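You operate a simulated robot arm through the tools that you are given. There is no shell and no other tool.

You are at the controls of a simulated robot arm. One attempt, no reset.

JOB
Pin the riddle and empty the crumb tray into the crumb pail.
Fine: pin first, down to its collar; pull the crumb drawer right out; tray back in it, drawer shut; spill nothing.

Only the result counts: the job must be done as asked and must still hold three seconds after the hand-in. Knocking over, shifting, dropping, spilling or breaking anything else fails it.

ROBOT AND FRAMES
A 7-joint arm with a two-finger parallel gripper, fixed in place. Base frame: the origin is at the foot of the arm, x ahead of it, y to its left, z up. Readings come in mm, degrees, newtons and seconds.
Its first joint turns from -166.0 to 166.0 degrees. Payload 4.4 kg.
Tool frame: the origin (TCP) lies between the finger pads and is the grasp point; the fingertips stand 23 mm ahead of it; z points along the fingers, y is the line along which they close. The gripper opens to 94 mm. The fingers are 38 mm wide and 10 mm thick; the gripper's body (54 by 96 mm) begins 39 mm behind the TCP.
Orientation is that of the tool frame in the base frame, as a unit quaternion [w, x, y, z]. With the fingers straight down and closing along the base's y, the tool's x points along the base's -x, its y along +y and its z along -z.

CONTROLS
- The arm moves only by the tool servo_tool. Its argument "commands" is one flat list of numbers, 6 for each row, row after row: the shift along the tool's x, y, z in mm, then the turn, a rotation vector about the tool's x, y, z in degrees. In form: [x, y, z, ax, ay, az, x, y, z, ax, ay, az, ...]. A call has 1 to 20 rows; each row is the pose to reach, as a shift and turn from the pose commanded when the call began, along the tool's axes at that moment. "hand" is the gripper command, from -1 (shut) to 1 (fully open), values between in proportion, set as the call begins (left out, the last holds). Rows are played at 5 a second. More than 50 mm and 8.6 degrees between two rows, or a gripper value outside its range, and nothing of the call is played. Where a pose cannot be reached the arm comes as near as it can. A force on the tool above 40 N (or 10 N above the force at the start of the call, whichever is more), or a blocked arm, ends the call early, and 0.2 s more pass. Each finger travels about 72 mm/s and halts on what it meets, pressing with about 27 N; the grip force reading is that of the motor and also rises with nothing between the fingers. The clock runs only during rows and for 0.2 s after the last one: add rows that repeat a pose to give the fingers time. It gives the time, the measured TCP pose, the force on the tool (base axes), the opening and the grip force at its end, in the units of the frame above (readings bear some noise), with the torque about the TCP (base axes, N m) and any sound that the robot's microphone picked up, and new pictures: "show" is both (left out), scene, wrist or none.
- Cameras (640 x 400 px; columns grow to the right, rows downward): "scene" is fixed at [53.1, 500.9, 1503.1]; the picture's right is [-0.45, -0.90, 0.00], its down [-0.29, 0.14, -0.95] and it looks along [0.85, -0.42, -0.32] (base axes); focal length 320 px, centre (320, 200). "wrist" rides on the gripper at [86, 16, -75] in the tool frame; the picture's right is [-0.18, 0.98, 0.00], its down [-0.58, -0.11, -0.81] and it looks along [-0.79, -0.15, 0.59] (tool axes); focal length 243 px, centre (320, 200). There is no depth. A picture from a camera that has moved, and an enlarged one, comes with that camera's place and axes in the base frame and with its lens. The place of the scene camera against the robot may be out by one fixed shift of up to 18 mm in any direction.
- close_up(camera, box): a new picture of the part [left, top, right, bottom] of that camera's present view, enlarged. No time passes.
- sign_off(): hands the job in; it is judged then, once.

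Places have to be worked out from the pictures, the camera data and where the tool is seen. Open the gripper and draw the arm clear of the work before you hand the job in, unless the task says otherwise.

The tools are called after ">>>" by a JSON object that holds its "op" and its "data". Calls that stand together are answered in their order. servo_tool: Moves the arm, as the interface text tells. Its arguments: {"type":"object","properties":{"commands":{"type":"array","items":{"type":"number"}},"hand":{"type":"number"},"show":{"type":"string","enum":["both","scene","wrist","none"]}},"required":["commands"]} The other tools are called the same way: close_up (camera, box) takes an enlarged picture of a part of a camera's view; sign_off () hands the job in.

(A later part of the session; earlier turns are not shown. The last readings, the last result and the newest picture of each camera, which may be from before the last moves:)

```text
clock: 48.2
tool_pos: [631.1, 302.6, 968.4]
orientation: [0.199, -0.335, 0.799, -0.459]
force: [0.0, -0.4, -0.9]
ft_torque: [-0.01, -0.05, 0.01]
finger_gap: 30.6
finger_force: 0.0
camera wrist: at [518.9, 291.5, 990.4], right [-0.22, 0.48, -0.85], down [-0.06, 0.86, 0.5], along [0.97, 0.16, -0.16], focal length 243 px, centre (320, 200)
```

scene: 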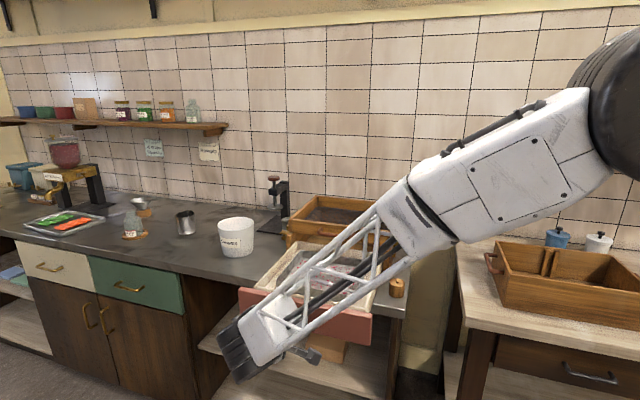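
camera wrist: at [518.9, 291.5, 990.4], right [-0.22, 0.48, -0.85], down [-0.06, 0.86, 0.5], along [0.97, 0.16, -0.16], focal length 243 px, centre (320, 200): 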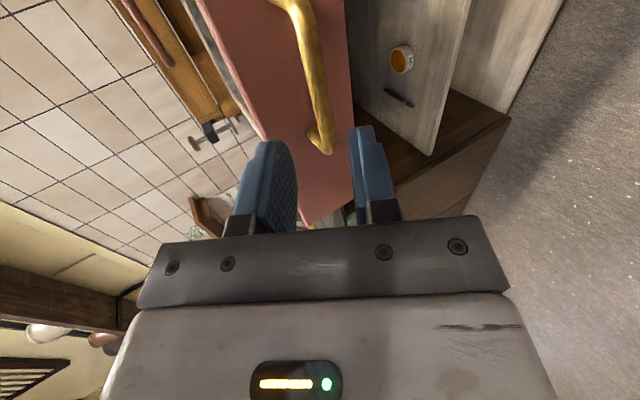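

The handle is clear and the drawer stays out. I'll raise the tool ~220 mm and rotate it back to point straight down to view the tray from above.

>>> {"op": "servo_tool", "data": {"commands": [0, -40, -23, 0, 0, 0, 0, -80, -46, 0, 0, 0, 0, -120, -69, 0, 0, 0, 0, -160, -92, 0, 0, 0, 0, -190, -109, 0, 0, 0, 0, -190, -109, -8, 0, 0, 0, -190, -109, -16, 0, 0, 0, -190, -109, -24, 0, 0, 0, -190, -109, -32, 0, 0, 0, -190, -109, -40, 0, 0, 0, -190, -109, -48, 0, 0, 0, -190, -109, -56, 0, 0, 0, -190, -109, -60, 0, 0, 0, -190, -109, -60, 0, 0], "show": "both"}}

>>> {"op": "close_up", "data": {"camera": "scene", "box": [225, 190, 425, 340]}}

```text
clock: 51.2
tool_pos: [629.8, 301.3, 1185.9]
orientation: [0.007, -0.391, 0.92, 0.003]
force: [0.3, 0.3, -0.7]
ft_torque: [-0.01, 0.01, 0.03]
finger_gap: 30.7
finger_force: 0.1
camera wrist: at [558.0, 249.7, 1260.9], right [-0.58, 0.82, 0.0], down [0.48, 0.33, 0.81], along [0.66, 0.47, -0.58], focal length 243 px, centre (320, 200)
```

scene: 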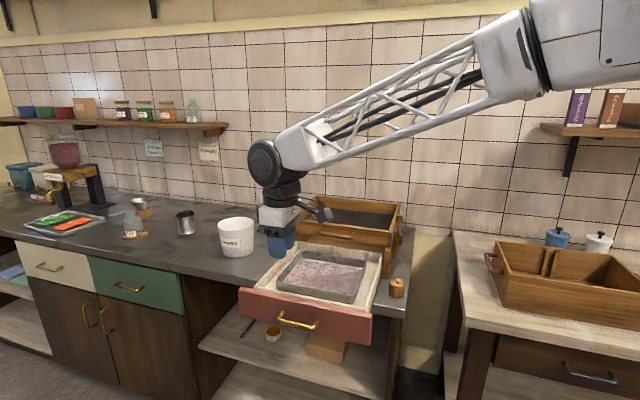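
wrist: 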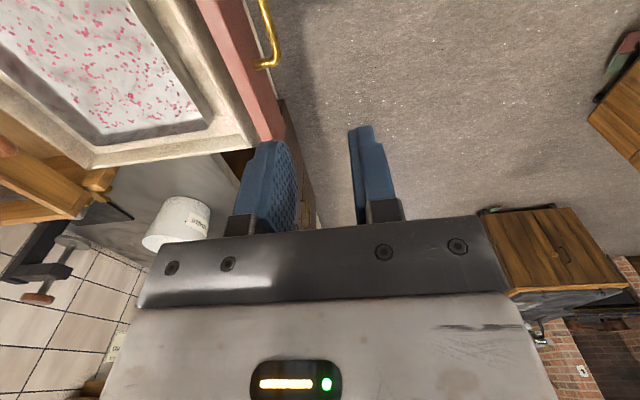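

```text
2.67 times, centred on (325, 265) of scene
camera zoom: at [53.1, 500.9, 1503.1], right [-0.45, -0.9, 0.0], down [-0.29, 0.14, -0.95], along [0.85, -0.42, -0.32], focal length 853 px, centre (307, 27)
```

zoom: 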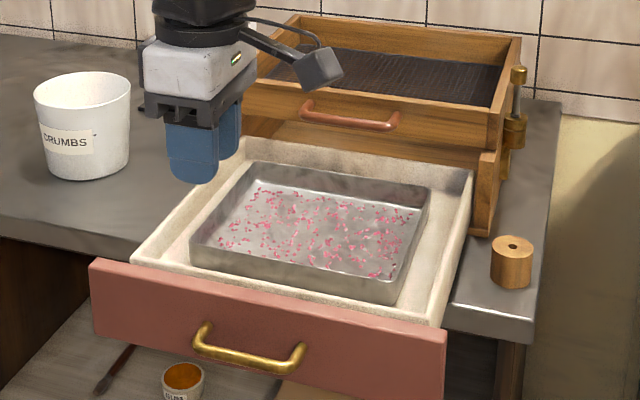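

The view is now clear: the pin stands seated in the lug, the drawer is fully out, and the steel tray (roughly 245×225 mm) sits in it with the crumbs. I'll move to get a wrist view of the tray, opening the fingers wide.

>>> {"op": "servo_tool", "data": {"commands": [25, 35, -10, 0, 0, 0, 60, 5, -20, 0, 0, 0, 95, -25, -30, 0, 0, 0, 125, -60, -30, 0, 0, 0, 130, -105, -30, 0, 0, 0, 130, -150, -30, 0, 0, 0, 130, -190, -30, 0, 0, 0, 130, -190, -30, 0, 0, 0], "hand": 1, "show": "both"}}

>>> {"op": "close_up", "data": {"camera": "wrist", "box": [160, 0, 480, 200]}}

```text
clock: 53.0
tool_pos: [676.1, 75.1, 1216.0]
orientation: [0.006, -0.391, 0.92, 0.002]
force: [-0.7, 0.4, 0.2]
ft_torque: [-0.04, -0.03, -0.01]
finger_gap: 93.7
finger_force: 0.0
camera wrist: at [603.9, 24.0, 1289.7], right [-0.58, 0.82, 0.0], down [0.47, 0.33, 0.81], along [0.66, 0.47, -0.58], focal length 243 px, centre (320, 200)
```

scene: 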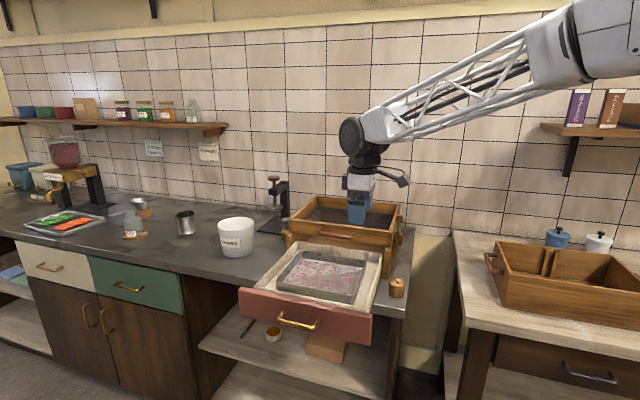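
wrist: 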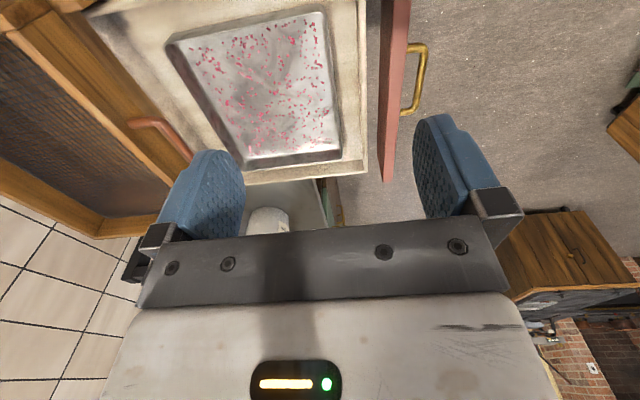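

```text
2.00 times, centred on (320, 100) of wrist
camera zoom: at [603.9, 24.0, 1289.7], right [-0.58, 0.82, 0.0], down [0.47, 0.33, 0.81], along [0.66, 0.47, -0.58], focal length 485 px, centre (320, 400)
```

zoom: 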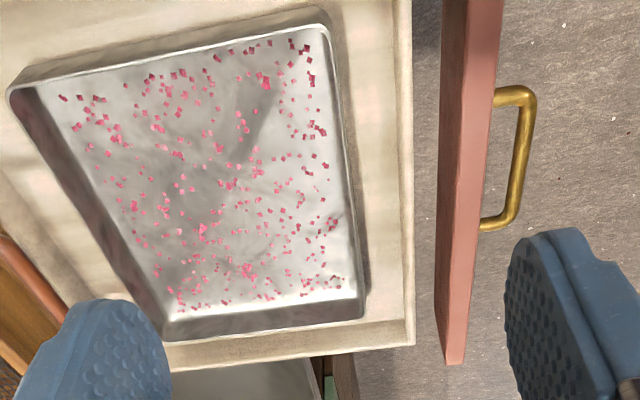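

The tray is clearly seen: rim corners roughly at (844,-62), (684,86), (867,274), (1021,115) if the rim is at z≈930. I'll zoom the scene view to fix the rim height and wall shape.

>>> {"op": "close_up", "data": {"camera": "scene", "box": [265, 235, 385, 310]}}

>>> {"op": "close_up", "data": {"camera": "wrist", "box": [220, 0, 380, 100]}}

>>> {"op": "close_up", "data": {"camera": "scene", "box": [205, 205, 275, 270]}}

```text
5.33 times, centred on (325, 272) of scene
camera zoom: at [53.1, 500.9, 1503.1], right [-0.45, -0.9, 0.0], down [-0.29, 0.14, -0.95], along [0.85, -0.42, -0.32], focal length 1705 px, centre (293, -187)
```

zoom: 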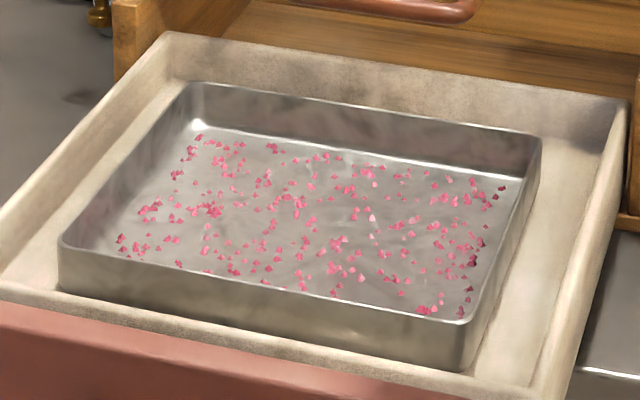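

```text
4.00 times, centred on (300, 50) of wrist
camera zoom: at [603.9, 24.0, 1289.7], right [-0.58, 0.82, 0.0], down [0.47, 0.33, 0.81], along [0.66, 0.47, -0.58], focal length 970 px, centre (400, 800)
```

zoom: 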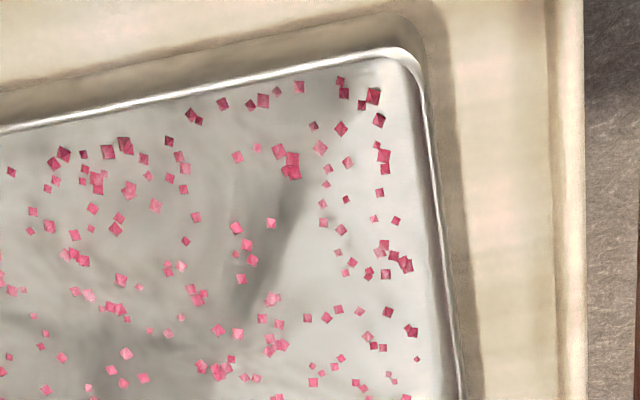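

```text
6.15 times, centred on (240, 238) of scene
camera zoom: at [53.1, 500.9, 1503.1], right [-0.45, -0.9, 0.0], down [-0.29, 0.14, -0.95], along [0.85, -0.42, -0.32], focal length 1968 px, centre (812, -31)
```

zoom: 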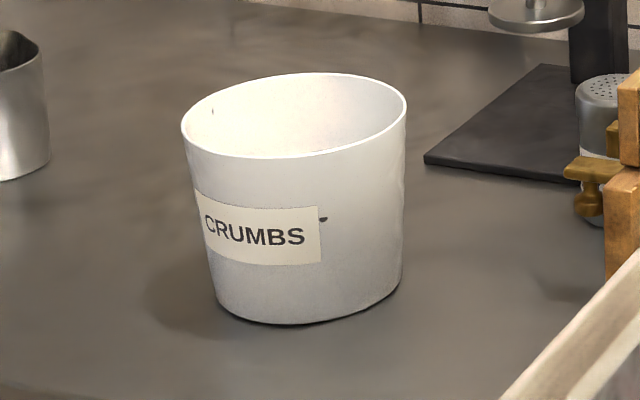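

Correcting the scene camera against known tool points, the tray rim is at z≈957 with a footprint of about 203×237 mm centred near (835,97). The table is at z≈880. The pail centre is ≈(1246,278) with its rim at z≈997, about 1277 mm from the base, so I need to learn how far the arm really reaches. I'll move high toward the pail's bearing first.

>>> {"op": "servo_tool", "data": {"commands": [-40, -13, -20, 0, 0, 0, -85, -28, -35, 0, 0, 0, -130, -43, -35, 0, 0, 0, -175, -58, -35, 0, 0, 0, -220, -73, -35, 0, 0, 0, -265, -88, -35, 0, 0, 0, -265, -88, -35, 0, 0, 0], "show": "both"}}

```text
clock: 54.6
tool_pos: [922.9, 202.4, 1254.5]
orientation: [0.005, -0.39, 0.921, 0.002]
force: [0.1, 0.3, 0.3]
ft_torque: [0.01, -0.03, -0.02]
finger_gap: 94.1
finger_force: 0.0
camera wrist: at [850.3, 151.4, 1328.5], right [-0.58, 0.82, 0.0], down [0.48, 0.33, 0.81], along [0.66, 0.47, -0.58], focal length 243 px, centre (320, 200)
```

scene: 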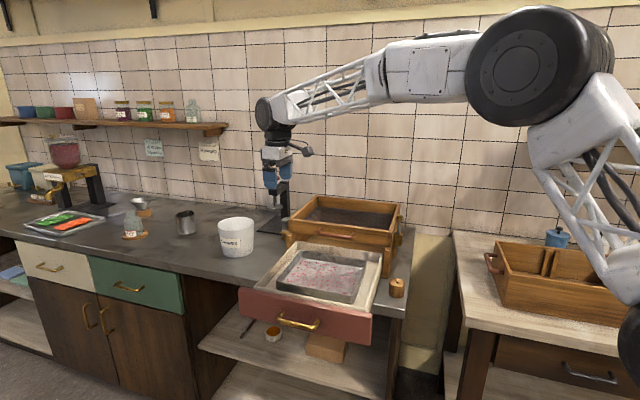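
wrist: 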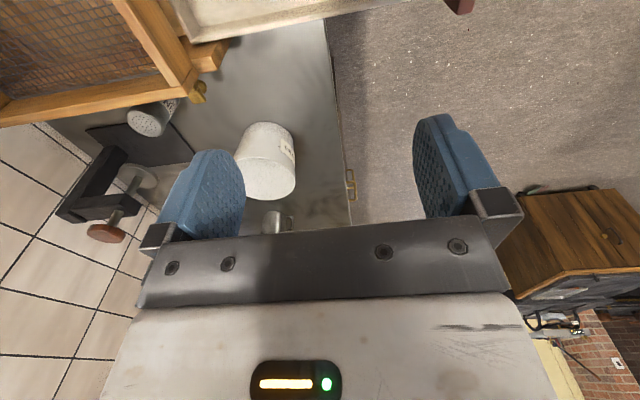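

The pail is visible in the wrist camera now; a close-up will give me its rim position.

>>> {"op": "close_up", "data": {"camera": "wrist", "box": [200, 90, 360, 230]}}

```text
2.86 times, centred on (280, 160) of wrist
camera zoom: at [850.3, 151.4, 1328.5], right [-0.58, 0.82, 0.0], down [0.48, 0.33, 0.81], along [0.66, 0.47, -0.58], focal length 693 px, centre (434, 314)
```

zoom: 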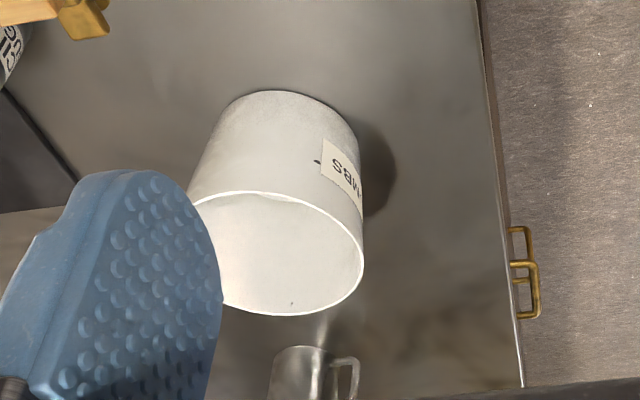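

The pail's rim centre works out at about (1240,280,997). Now I'll test the arm's reach by pushing outward along that bearing at this height.

>>> {"op": "servo_tool", "data": {"commands": [-25, -16.5, 0, 0, 0, 0, -50, -33, 0, 0, 0, 0, -75, -49.6, 0, 0, 0, 0, -100, -66, 0, 0, 0, 0, -125, -82.7, 0, 0, 0, 0, -125, -82.7, 0, 0, 0, 0], "show": "scene"}}

```text
clock: 56.0
tool_pos: [1069.5, 235.0, 1256.3]
orientation: [0.005, -0.39, 0.921, 0.003]
force: [-0.1, -0.4, 0.0]
ft_torque: [0.03, -0.05, 0.01]
finger_gap: 93.9
finger_force: 0.1
```

scene: 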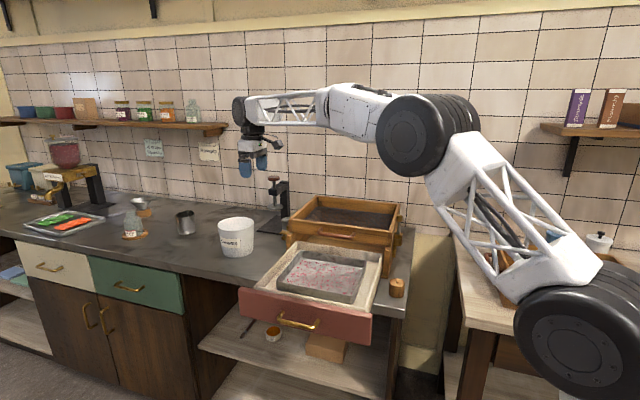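

The arm reached r≈1095 mm here with the tool straight down. I'll push further out.

>>> {"op": "servo_tool", "data": {"commands": [-25, -16.5, 0, 0, 0, 0, -50, -33, 0, 0, 0, 0, -75, -49.6, 0, 0, 0, 0, -100, -66, 0, 0, 0, 0, -125, -82.7, 0, 0, 0, 0, -125, -82.7, 0, 0, 0, 0], "show": "both"}}

```text
clock: 57.4
tool_pos: [1197.2, 262.4, 1248.1]
orientation: [0.004, -0.39, 0.921, 0.003]
force: [0.3, -0.3, -2.0]
ft_torque: [-0.03, 0.02, 0.0]
finger_gap: 94.2
finger_force: 0.0
out of reach, approached as far as the arm can: row 5, 6
camera wrist: at [1125.6, 212.2, 1321.2], right [-0.58, 0.82, 0.0], down [0.48, 0.34, 0.81], along [0.66, 0.47, -0.58], focal length 243 px, centre (320, 200)
```

scene: 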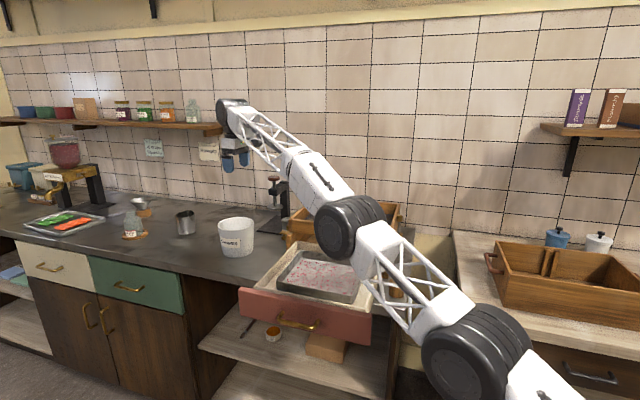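
wrist: 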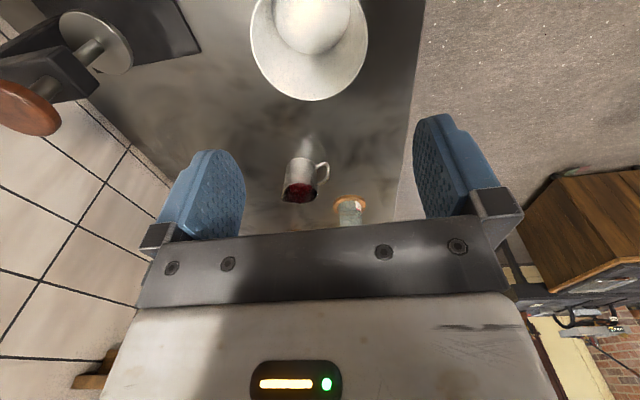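

The arm reached r≈1225 at this height, and lower heights should give more. I'll lower ~100 mm and extend a little to test reach closer to pouring height.

>>> {"op": "servo_tool", "data": {"commands": [0, 0, 30, 0, 0, 0, 0, 0, 60, 0, 0, 0, 0, 0, 90, 0, 0, 0, -10, -6, 110, 0, 0, 0, -20, -12, 110, 0, 0, 0, -20, -12, 110, 0, 0, 0], "show": "both"}}

```text
clock: 58.8
tool_pos: [1218.2, 270.9, 1139.6]
orientation: [0.007, -0.391, 0.92, 0.003]
force: [0.2, -0.7, 0.1]
ft_torque: [0.02, 0.03, 0.03]
finger_gap: 93.7
finger_force: 0.0
camera wrist: at [1146.8, 219.9, 1213.9], right [-0.58, 0.82, 0.0], down [0.48, 0.33, 0.81], along [0.66, 0.47, -0.58], focal length 243 px, centre (320, 200)
```

scene: 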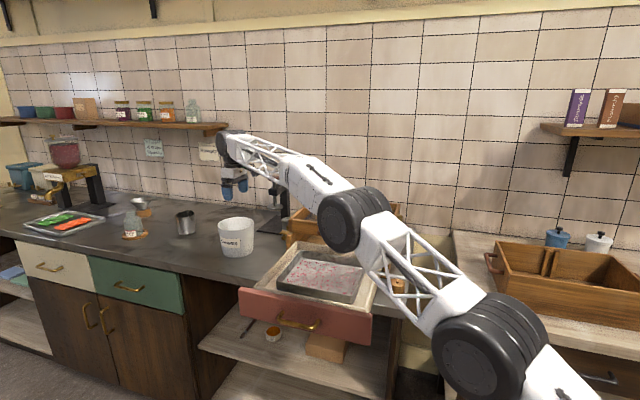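
wrist: 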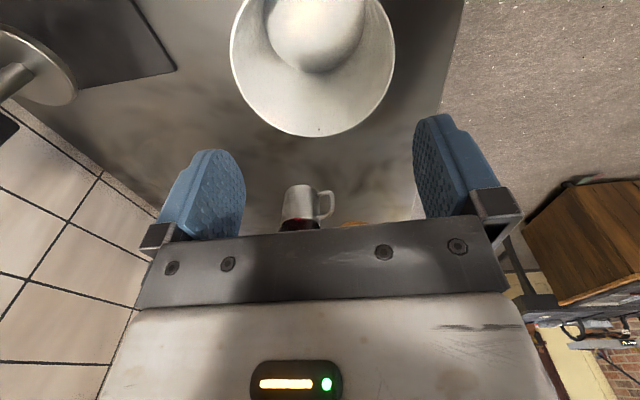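

The arm reaches right over the pail with the tool down (r≈1248 at z≈1140), so reach is fine. The plan is to grip the tray's left wall, tilt with the open side toward the robot so corner B goes down into the pail, and finish with the tool pointing outward. I'll dry-run the wrist motion first: back off, rise, and yaw so the fingers close along e.

>>> {"op": "servo_tool", "data": {"commands": [20, 13, -30, 0, 0, 0, 42, 27, -60, 0, 0, 0, 63, 41, -90, 0, 0, 0, 83, 55, -110, 0, 0, 0, 83, 55, -110, 0, 0, 8, 83, 55, -110, 0, 0, 16, 83, 55, -110, 0, 0, 24, 83, 55, -110, 0, 0, 32, 83, 55, -110, 0, 0, 40, 83, 55, -110, 0, 0, 48, 83, 55, -110, 0, 0, 56, 83, 55, -110, 0, 0, 64, 83, 55, -110, 0, 0, 72, 83, 55, -110, 0, 0, 80, 83, 55, -110, 0, 0, 88, 83, 55, -110, 0, 0, 91, 83, 55, -110, 0, 0, 91], "show": "both"}}

```text
clock: 62.4
tool_pos: [1121.5, 247.6, 1247.8]
orientation: [0.002, 0.383, 0.924, 0.007]
force: [0.3, -0.1, 0.1]
ft_torque: [0.03, 0.01, 0.03]
finger_gap: 94.2
finger_force: 0.0
camera wrist: at [1071.8, 320.4, 1323.4], right [0.83, 0.56, 0.01], down [0.33, -0.5, 0.8], along [0.46, -0.66, -0.59], focal length 243 px, centre (320, 200)
```

scene: 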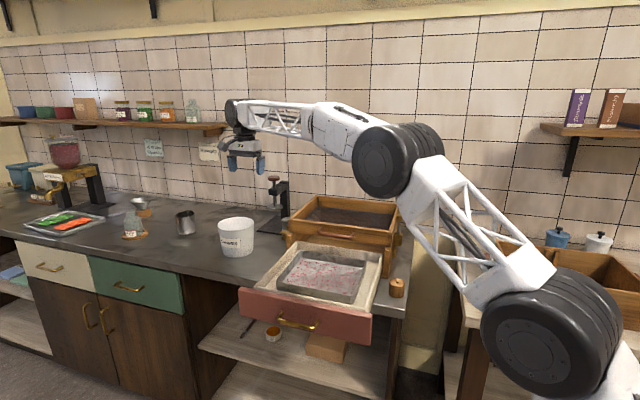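
wrist: 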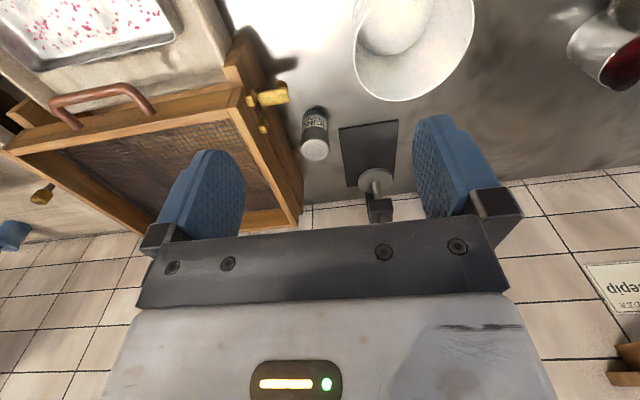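

The fingers now close along e (az 45°). Next I'll dry-run the pouring tilt (rotation about −y) at the position it would be used, to make sure the arm can do it.

>>> {"op": "servo_tool", "data": {"commands": [30, 30, -3, 0, 0, 0, 60, 60, -7, 0, 0, 0, 90.6, 90.5, -10.5, 0, 0, 0, 90.6, 90.5, -10.5, -5.8, -5.8, 0, 90.6, 90.5, -10.5, -11.6, -11.6, 0, 90.6, 90.5, -10.5, -17.4, -17.4, 0, 90.6, 90.5, -10.5, -23.2, -23.2, 0, 90.6, 90.5, -10.5, -29, -29, 0, 90.6, 90.5, -10.5, -34.8, -34.8, 0, 90.6, 90.5, -10.5, -40.6, -40.6, 0, 90.6, 90.5, -10.5, -46.4, -46.4, 0, 90.6, 90.5, -10.5, -52.2, -52.2, 0, 90.6, 90.5, -10.5, -58, -58, 0, 90.6, 90.5, -10.5, -63.6, -63.6, 0, 90.6, 90.5, -10.5, -63.6, -63.6, 0], "show": "both"}}

```text
clock: 65.6
tool_pos: [1120.5, 374.2, 1259.9]
orientation: [0.655, 0.272, 0.649, 0.276]
force: [0.4, -0.1, 0.0]
ft_torque: [-0.01, -0.02, 0.02]
finger_gap: 93.9
finger_force: 0.0
camera wrist: at [1046.9, 449.6, 1210.8], right [-0.01, 0.56, 0.83], down [-0.81, -0.49, 0.32], along [0.59, -0.67, 0.45], focal length 243 px, centre (320, 200)
```

scene: 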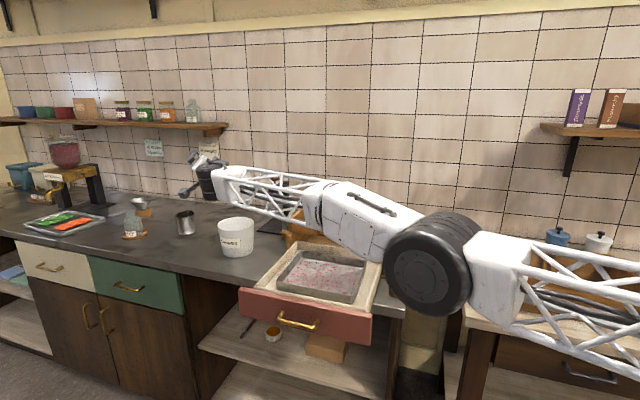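
wrist: 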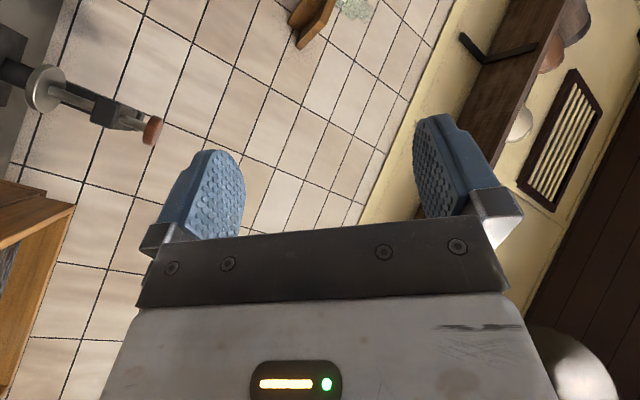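

The 90° tilt works. I'll continue the dry run through the actual pour arc (over-tilting about the pail mouth to 125°) to verify reach and arm clearance.

>>> {"op": "servo_tool", "data": {"commands": [8, -7, 40, 0, 0, 0, 16, -15, 80, 0, 0, 0, 23.6, -21.9, 119.2, 0, 0, 0, 23.6, -21.9, 119.2, 0, 0, 0, 24.7, -22.9, 90.1, -5, -4.9, 0, 28.2, -26.4, 61.3, -10, -9.8, 0, 34.3, -32.4, 33.4, -15, -14.7, 0, 42.5, -40.9, 6.7, -20, -19.6, 0, 53.1, -51.5, -18.3, -25, -24.5, 0, 53.1, -51.5, -18.3, -25, -24.5, 0], "show": "both"}}

```text
clock: 67.8
tool_pos: [1091.0, 440.5, 1252.2]
orientation: [0.814, 0.213, 0.476, 0.256]
force: [0.4, 0.0, -0.1]
ft_torque: [-0.02, -0.03, -0.02]
finger_gap: 93.9
finger_force: 0.0
out of reach, approached as far as the arm can: row 6, 7, 8, 9, 10
camera wrist: at [1058.8, 515.6, 1170.6], right [-0.29, 0.65, 0.7], down [-0.93, -0.36, -0.05], along [0.23, -0.67, 0.71], focal length 243 px, centre (320, 200)
```

scene: 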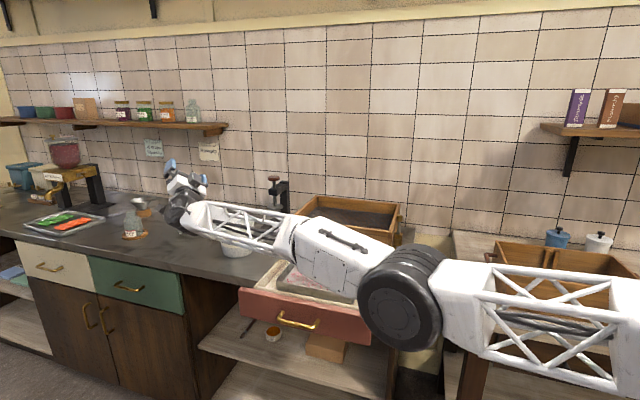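
wrist: 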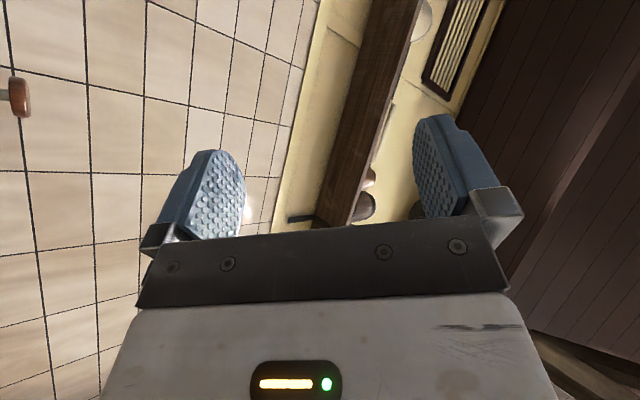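

Over-tilting with the tool pointing outward isn't reachable (wrist limit), so I need a sideways roll instead. The better option is to grip the tray's right wall (AB) and roll about −x, so corner C pours with the wrist out on the free left/front side. First I'll undo this tilt back to tool-down.

>>> {"op": "servo_tool", "data": {"commands": [0, 0, 0, 5.45, 5.85, 0, 0, 0, 0, 10.9, 11.7, 0, 0, 0, 0, 16.35, 17.55, 0, 0, 0, 0, 21.8, 23.4, 0, 0, 0, 0, 27.25, 29.25, 0, 0, 0, 0, 32.7, 35.1, 0, 0, 0, 0, 38.15, 40.95, -0.5, 0, 0, 0, 43.6, 46.8, -0.5, 0, 0, 0, 49.05, 52.65, -0.5, 0, 0, 0, 54.5, 58.5, -0.7, 0, 0, 0, 59.95, 64.35, -0.7, 0, 0, 0, 65.4, 70.2, -0.8, 0, 0, 0, 70.85, 76.05, -1, 0, 0, 0, 76.3, 81.9, -1, 0, 0, 0, 81.5, 87.5, -1, 0, 0, 0, 81.5, 87.5, -1], "show": "scene"}}

```text
clock: 71.2
tool_pos: [1090.9, 441.2, 1252.2]
orientation: [-0.014, 0.42, 0.907, -0.023]
force: [-0.1, 0.3, -0.9]
ft_torque: [0.03, -0.03, 0.0]
finger_gap: 94.2
finger_force: 0.1
```

scene: 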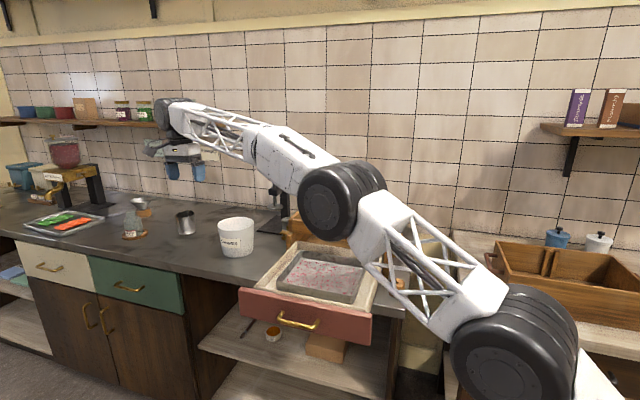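

Back to nearly tool-down. I'll level the tool exactly and move to where the pour would begin, about (1144,300,1280).

>>> {"op": "servo_tool", "data": {"commands": [-36, -13, -7, -3, -0.5, -4.7, -72, -26, -14, -3, -0.5, -4.7, -108, -39, -20, -3, -0.5, -4.7, -141.6, -52.3, -26, -3, -0.5, -4.7, -141.6, -52.3, -26, -3, -0.5, -4.7], "show": "none"}}

```text
clock: 72.4
tool_pos: [1145.7, 300.2, 1280.1]
orientation: [-0.001, 0.382, 0.924, 0.001]
force: [-0.3, -0.6, 0.7]
ft_torque: [0.01, 0.01, 0.03]
finger_gap: 94.1
finger_force: 0.1
```

Tool is exactly down at (1145,300,1280). Now the dry-run of the sideways roll about −x to 90°.

>>> {"op": "servo_tool", "data": {"commands": [0, 0, 0, 5.9, -5.9, 0, 0, 0, 0, 11.8, -11.8, 0, 0, 0, 0, 17.7, -17.7, 0, 0, 0, 0, 23.6, -23.6, 0, 0, 0, 0, 29.5, -29.5, 0, 0, 0, 0, 35.4, -35.4, 0, 0, 0, 0, 41.3, -41.3, 0, 0, 0, 0, 47.2, -47.2, 0, 0, 0, 0, 53.1, -53.1, 0, 0, 0, 0, 59, -59, 0, 0, 0, 0, 63.6, -63.6, 0, 0, 0, 0, 63.6, -63.6, 0], "show": "both"}}

```text
clock: 75.0
tool_pos: [1143.6, 299.2, 1279.8]
orientation: [0.27, 0.27, 0.654, -0.653]
force: [0.1, 0.0, -0.2]
ft_torque: [0.0, 0.02, 0.02]
finger_gap: 94.2
finger_force: 0.1
camera wrist: at [1095.6, 375.9, 1207.7], right [0.82, 0.0, -0.57], down [0.33, 0.81, 0.49], along [0.46, -0.59, 0.66], focal length 243 px, centre (320, 200)
```

scene: 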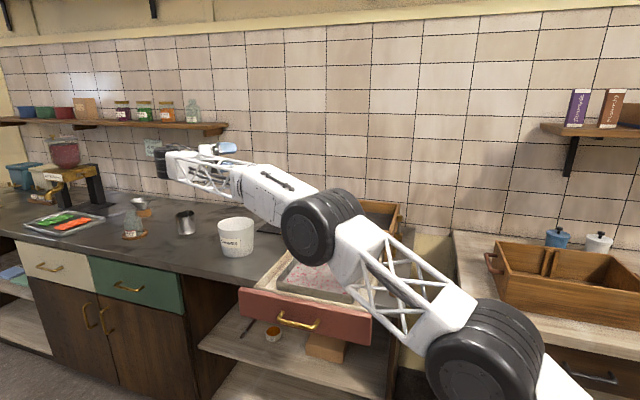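
wrist: 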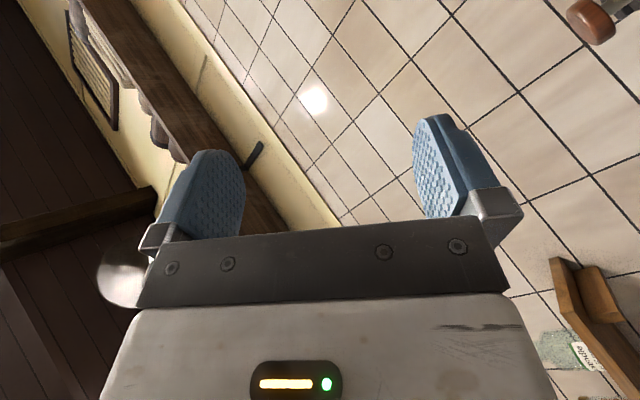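

Reachable. Now dry-run the over-tilt arc about the pail mouth up to 135° total.

>>> {"op": "servo_tool", "data": {"commands": [18, 18, 10, 0, 0, 0, 36, 36, 19, 0, 0, 0, 37.5, 37.6, -14.1, 5.66, -5.66, 0, 42.4, 42.6, -46.7, 11.3, -11.3, 0, 50.5, 50.6, -78, 17, -17, 0, 61.5, 61.7, -107.5, 22.6, -22.6, 0, 75.3, 75.5, -134.4, 28.3, -28.3, 0, 85.3, 85.5, -149.8, 31.8, -31.8, 0, 85.3, 85.5, -149.8, 31.8, -31.8, 0], "show": "both"}}

```text
clock: 77.0
tool_pos: [1144.0, 450.5, 1160.1]
orientation: [-0.353, -0.147, -0.355, 0.853]
force: [0.0, 0.0, -1.3]
ft_torque: [0.01, 0.04, 0.01]
finger_gap: 93.8
finger_force: 0.0
camera wrist: at [1094.8, 452.5, 1056.7], right [0.82, -0.4, -0.4], down [0.33, 0.92, -0.22], along [0.46, 0.05, 0.89], focal length 243 px, centre (320, 200)
```

scene: 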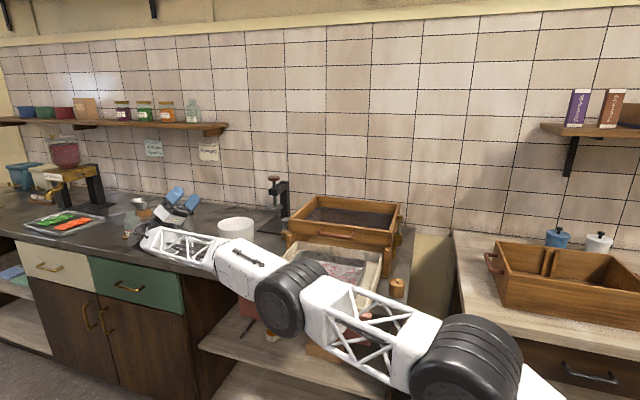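
wrist: 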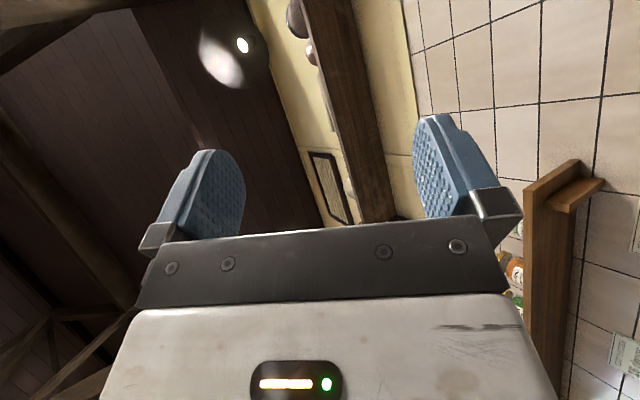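

The full 135° roll is reachable. The elbow passes close above the drawer front, so I'll zoom in to check clearance there.

>>> {"op": "close_up", "data": {"camera": "scene", "box": [220, 220, 400, 355]}}

```text
2.96 times, centred on (310, 288) of scene
camera zoom: at [53.1, 500.9, 1503.1], right [-0.45, -0.9, 0.0], down [-0.29, 0.14, -0.95], along [0.85, -0.42, -0.32], focal length 947 px, centre (350, -59)
```

zoom: 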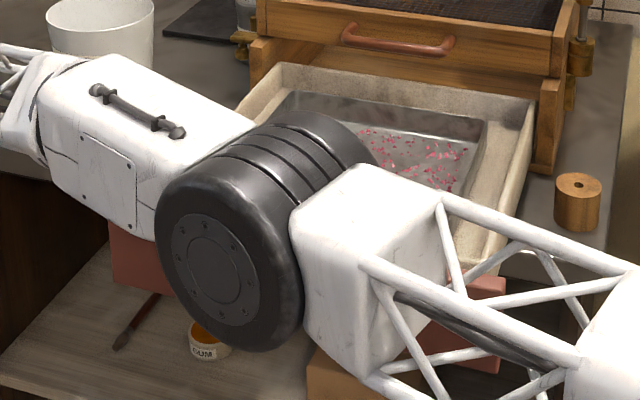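

The roll is feasible, but with the arm nearly stretched the elbow comes low over the drawer. For the real pour I'll add ~30° of yaw to keep the wrist closer in and the elbow higher. Now I'll unwind back to tool-down over a clear spot.

>>> {"op": "servo_tool", "data": {"commands": [8, -4, 13.7, -5.6, 5.6, 0, 16, -7.9, 27.5, -11.2, 11.2, 0, 24, -11.9, 41.2, -16.8, 16.8, 0, 32, -15.8, 54.9, -22.5, 22.5, 0, 40, -19.8, 68.7, -28.1, 28.1, 0, 48.1, -23.8, 82.4, -33.7, 33.7, 0, 56.1, -27.7, 96.1, -39.3, 39.3, 0, 64.1, -31.7, 109.9, -44.9, 44.9, 0, 72.1, -35.6, 123.6, -50.5, 50.5, 0, 80.1, -39.6, 137.4, -56.2, 56.2, 0, 88.1, -43.5, 151.1, -61.8, 61.8, 0, 96.1, -47.5, 164.8, -67.4, 67.4, 0, 104.2, -51.5, 178.6, -73, 73, 0, 112.2, -55.4, 192.3, -78.6, 78.6, 0, 120.2, -59.4, 206, -84.2, 84.2, 0, 128.2, -63.3, 219.8, -89.8, 89.8, 0, 136.2, -67.3, 233.5, -95.46, 95.46, 0, 136.2, -67.3, 233.5, -95.46, 95.46, 0], "show": "scene"}}

```text
clock: 80.8
tool_pos: [1001.5, 248.0, 1287.9]
orientation: [-0.001, 0.382, 0.924, 0.002]
force: [0.4, 0.4, 1.2]
ft_torque: [0.01, -0.01, -0.01]
finger_gap: 93.9
finger_force: 0.1
out of reach, approached as far as the arm can: row 3, 4, 5, 6, 7
```

scene: 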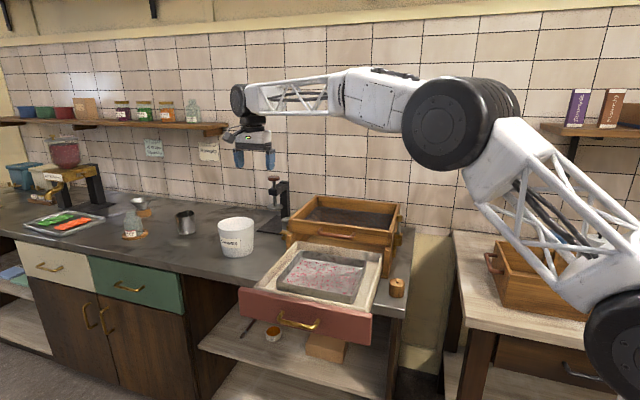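

Unwound fine and the drawer is undisturbed. I'll now dry-run the actual pour path with the 30° extra yaw, starting from a staging point at about (1000,60,1250).

>>> {"op": "servo_tool", "data": {"commands": [-26, -27, 8, 0, 0, 0, -53, -54, 15, 0, 0, 0, -79, -80, 23, 0, 0, -6, -106, -107, 30, 0, 0, -12, -131.9, -134, 38, 0, 0, -18, -131.9, -134, 38, 0, 0, -24, -131.9, -134, 38, 0, 0, -30, -131.9, -134, 38, 0, 0, -30], "show": "none"}}

```text
clock: 82.6
tool_pos: [1000.3, 62.9, 1251.2]
orientation: [0.0, 0.129, 0.992, 0.001]
force: [0.1, 1.0, 0.5]
ft_torque: [0.0, 0.03, 0.0]
finger_gap: 94.3
finger_force: 0.0
```

Staged at (1000,63,1251), yaw 75°. Now the full dry-run: tilt to 60° while moving to the pail, then on through 90° to 135° along the computed arc.

>>> {"op": "servo_tool", "data": {"commands": [-24.1, 14.9, 1.8, 5.3, -5.3, 0, -48.2, 29.8, 3.5, 10.61, -10.61, 0, -72.2, 44.7, 5.3, 15.91, -15.91, 0, -96.3, 59.7, 7, 21.21, -21.21, 0, -120.4, 74.6, 8.8, 26.52, -26.52, 0, -144.5, 89.5, 10.5, 31.82, -31.82, 0, -168.5, 104.4, 12.3, 37.12, -37.12, 0, -192.6, 119.3, 14, 42.43, -42.43, 0, -192.6, 119.3, 44, 42.43, -42.43, 0, -172.8, 139.1, 34.2, 47.73, -47.73, 0, -151.9, 160.1, 28.1, 53.03, -53.03, 0, -130.3, 181.9, 26, 58.34, -58.34, 0, -108.3, 204, 27, 63.64, -63.64, 0, -86.3, 226.1, 29, 68.94, -68.94, 0, -64.6, 247.9, 35.1, 74.25, -74.25, 0, -43.9, 268.9, 45.2, 79.55, -79.55, 0, -24.1, 288.8, 59, 84.85, -84.85, 0, -5.7, 307.2, 76.4, 90.16, -90.16, 0, 10.8, 323.9, 97, 95.46, -95.46, 0, 10.8, 323.9, 97, 95.46, -95.46, 0], "show": "both"}}

>>> {"op": "close_up", "data": {"camera": "scene", "box": [150, 170, 400, 340]}}

```text
clock: 86.8
tool_pos: [1071.8, 379.2, 1153.4]
orientation: [-0.562, -0.05, -0.38, 0.733]
force: [0.1, -0.7, 0.6]
ft_torque: [-0.02, -0.02, 0.01]
finger_gap: 94.1
finger_force: 0.0
camera wrist: at [1028.2, 357.0, 1049.8], right [0.91, 0.07, -0.4], down [-0.17, 0.96, -0.22], along [0.37, 0.27, 0.89], focal length 243 px, centre (320, 200)
```

scene: 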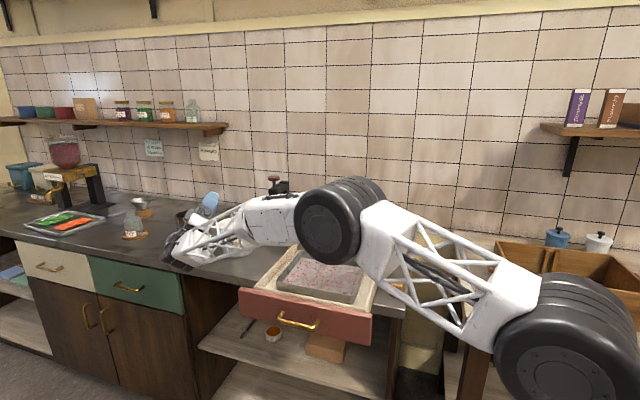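
wrist: 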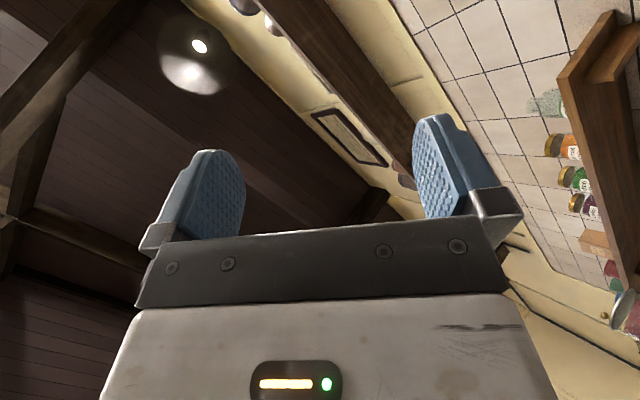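

```text
2.35 times, centred on (275, 255) of scene
camera zoom: at [53.1, 500.9, 1503.1], right [-0.45, -0.9, 0.0], down [-0.29, 0.14, -0.95], along [0.85, -0.42, -0.32], focal length 752 px, centre (426, 71)
```

zoom: 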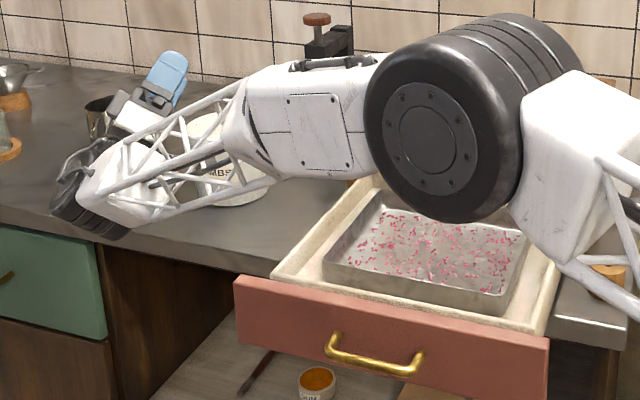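

The whole pour path is reachable and the elbow stays clear. I'll unwind back to the staging point with the tool down.

>>> {"op": "servo_tool", "data": {"commands": [13.3, -5.1, 13.9, -5.6, 5.6, 0, 26.6, -10.2, 27.8, -11.2, 11.2, 0, 40, -15.3, 41.6, -16.8, 16.8, 0, 53.3, -20.4, 55.5, -22.5, 22.5, 0, 66.6, -25.5, 69.4, -28.1, 28.1, 0, 79.9, -30.6, 83.3, -33.7, 33.7, 0, 93.2, -35.7, 97.2, -39.3, 39.3, 0, 106.5, -40.8, 111.1, -44.9, 44.9, 0, 119.9, -46, 124.9, -50.5, 50.5, 0, 133.2, -51.1, 138.8, -56.2, 56.2, 0, 146.5, -56.2, 152.7, -61.8, 61.8, 0, 159.8, -61.3, 166.6, -67.4, 67.4, 0, 173.1, -66.4, 180.5, -73, 73, 0, 186.4, -71.5, 194.4, -78.6, 78.6, 0, 199.8, -76.6, 208.2, -84.2, 84.2, 0, 213.1, -81.7, 222.1, -89.8, 89.8, 0, 226.4, -86.8, 236, -95.46, 95.46, 0, 226.4, -86.8, 236, -95.46, 95.46, 0], "show": "none"}}

```text
clock: 90.6
tool_pos: [1000.1, 61.4, 1249.4]
orientation: [-0.001, 0.131, 0.991, 0.002]
force: [-1.3, -0.5, 0.2]
ft_torque: [0.0, 0.0, 0.02]
finger_gap: 94.3
finger_force: 0.1
```

Now I'll move above the tray's right wall midpoint (≈(752,13)), yawing back to 45° so the fingers close across that wall.

>>> {"op": "servo_tool", "data": {"commands": [38, -18.5, 0, 0, 0, 5, 76, -37, 0, 0, 0, 10, 114, -55.5, 0, 0, 0, 15, 152, -74, 10, 0, 0, 20, 190, -92.5, 30, 0, 0, 25, 227.3, -110.9, 50, 0, 0, 30, 227.3, -110.9, 95, 0, 0, 30, 227.3, -110.9, 140, 0, 0, 30, 227.3, -110.9, 170, 0, 0, 30, 227.3, -110.9, 170, 0, 0, 30], "show": "both"}}

>>> {"op": "close_up", "data": {"camera": "wrist", "box": [160, 0, 480, 200]}}

```text
clock: 92.8
tool_pos: [752.7, 11.9, 1081.9]
orientation: [-0.001, 0.383, 0.924, 0.001]
force: [-0.8, 0.8, 0.3]
ft_torque: [0.02, 0.01, 0.0]
finger_gap: 93.8
finger_force: 0.1
camera wrist: at [703.2, 86.2, 1157.0], right [0.82, 0.57, 0.0], down [0.34, -0.49, 0.8], along [0.45, -0.66, -0.59], focal length 243 px, centre (320, 200)
```

scene: 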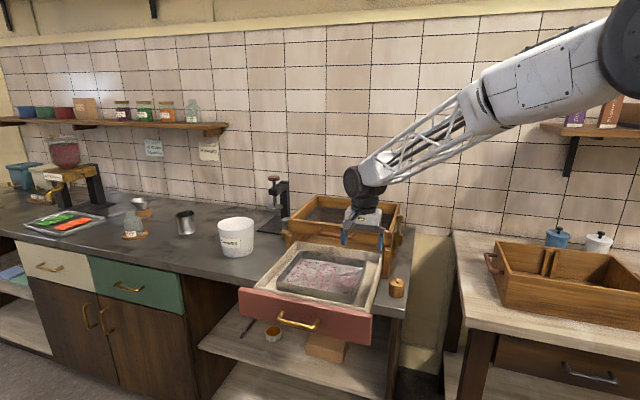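
wrist: 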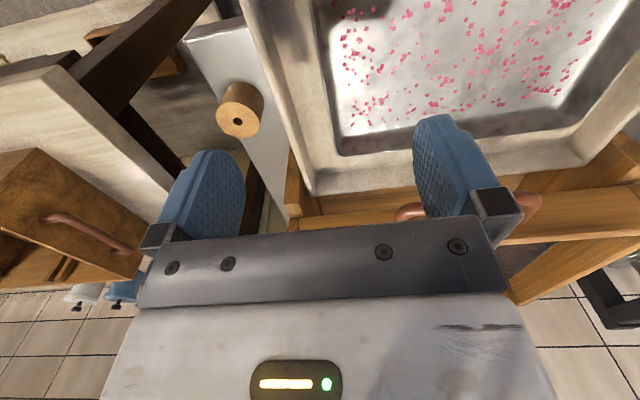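

```text
2.00 times, centred on (320, 100) of wrist
camera zoom: at [703.2, 86.2, 1157.0], right [0.82, 0.57, 0.0], down [0.34, -0.49, 0.8], along [0.45, -0.66, -0.59], focal length 485 px, centre (320, 400)
```

zoom: 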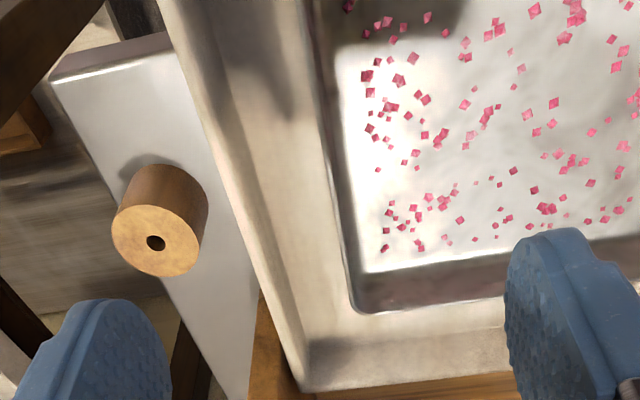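

TCP is right above the wall's midpoint; the wall lies ~2 mm to +y. I'll set a ~32 mm opening and lower until the tips are just above the rim for a final check.

>>> {"op": "servo_tool", "data": {"commands": [0, 2.2, 20, 0, 0, 0, 0, 2.2, 45, 0, 0, 0, 0, 2.2, 70, 0, 0, 0, 0, 2.2, 85, 0, 0, 0, 0, 2.2, 92, 0, 0, 0, 0, 2.2, 92, 0, 0, 0], "hand": -0.32, "show": "both"}}

>>> {"op": "close_up", "data": {"camera": "wrist", "box": [220, 60, 420, 220]}}

>>> {"op": "close_up", "data": {"camera": "scene", "box": [310, 220, 410, 300]}}

```text
clock: 94.2
tool_pos: [753.6, 15.8, 988.8]
orientation: [-0.001, 0.382, 0.924, 0.001]
force: [-0.7, -1.1, -0.1]
ft_torque: [-0.03, -0.03, 0.02]
finger_gap: 32.3
finger_force: 0.1
camera wrist: at [704.4, 88.5, 1064.3], right [0.82, 0.57, 0.0], down [0.34, -0.49, 0.8], along [0.46, -0.66, -0.59], focal length 243 px, centre (320, 200)
```

scene: 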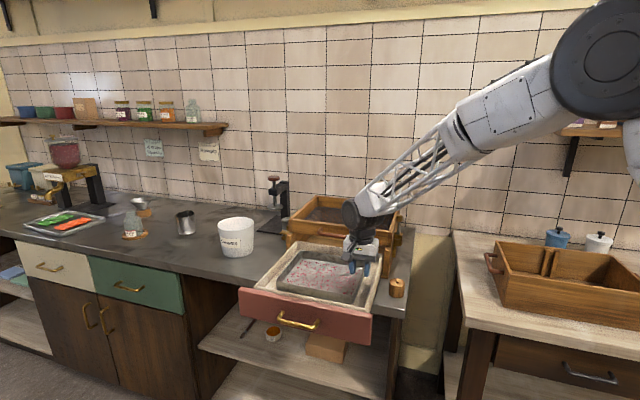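
wrist: 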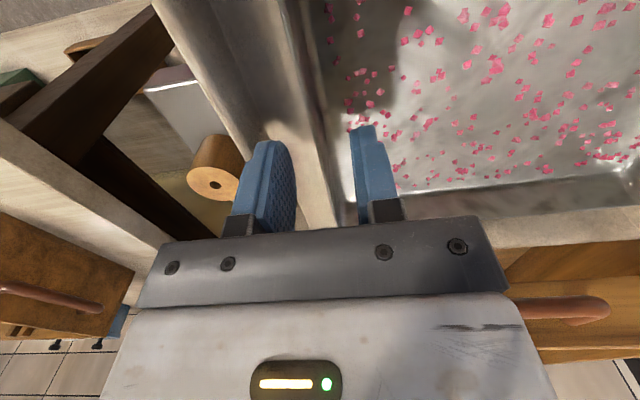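

```text
2.50 times, centred on (320, 140) of wrist
camera zoom: at [704.4, 88.5, 1064.3], right [0.82, 0.57, 0.0], down [0.34, -0.49, 0.8], along [0.46, -0.66, -0.59], focal length 606 px, centre (320, 350)
```

zoom: 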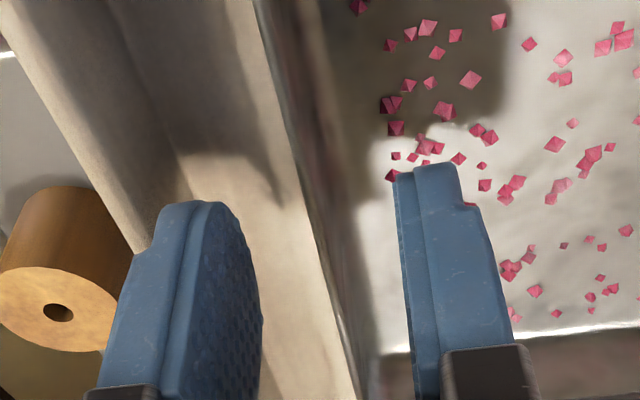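

```text
5.00 times, centred on (360, 260) of scene
camera zoom: at [53.1, 500.9, 1503.1], right [-0.45, -0.9, 0.0], down [-0.29, 0.14, -0.95], along [0.85, -0.42, -0.32], focal length 1599 px, centre (120, -100)
```

zoom: 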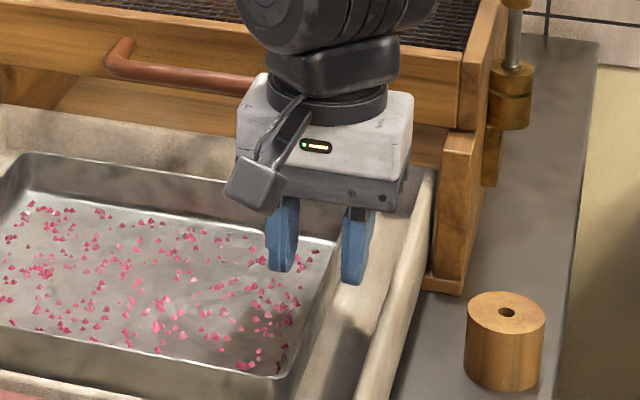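

The wall runs between the fingers. I'll shift 1.5 mm toward −y and descend gradually, watching force for the fingertips touching the tray floor.

>>> {"op": "servo_tool", "data": {"commands": [0, -1.5, 5, 0, 0, 0, 0, -1.5, 12, 0, 0, 0, 0, -1.5, 19, 0, 0, 0, 0, -1.5, 19, 0, 0, 0], "show": "wrist"}}

>>> {"op": "close_up", "data": {"camera": "wrist", "box": [220, 60, 420, 220]}}

>>> {"op": "close_up", "data": {"camera": "scene", "box": [310, 220, 410, 300]}}

```text
clock: 95.2
tool_pos: [751.2, 14.9, 970.2]
orientation: [-0.001, 0.383, 0.924, 0.001]
force: [0.8, -0.7, 0.5]
ft_torque: [0.01, 0.01, 0.0]
finger_gap: 32.3
finger_force: 0.0
camera wrist: at [702.0, 87.7, 1045.8], right [0.82, 0.57, 0.0], down [0.34, -0.49, 0.8], along [0.45, -0.66, -0.59], focal length 243 px, centre (320, 200)
```

wrist: 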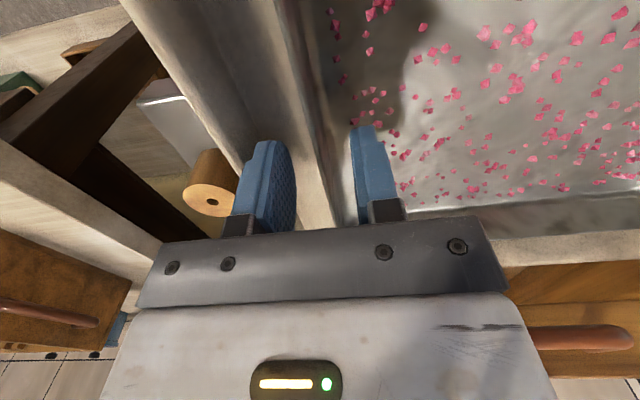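

```text
2.50 times, centred on (320, 140) of wrist
camera zoom: at [702.0, 87.7, 1045.8], right [0.82, 0.57, 0.0], down [0.34, -0.49, 0.8], along [0.45, -0.66, -0.59], focal length 606 px, centre (320, 350)
```

zoom: 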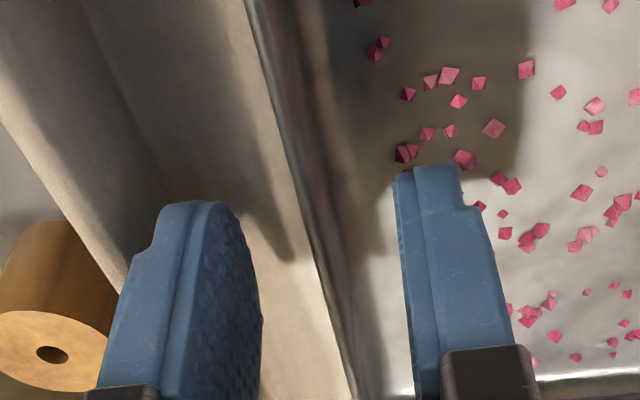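

```text
5.00 times, centred on (360, 260) of scene
camera zoom: at [53.1, 500.9, 1503.1], right [-0.45, -0.9, 0.0], down [-0.29, 0.14, -0.95], along [0.85, -0.42, -0.32], focal length 1599 px, centre (120, -100)
```

zoom: 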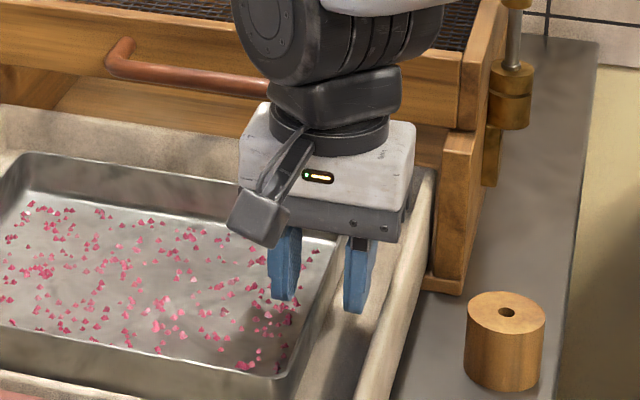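

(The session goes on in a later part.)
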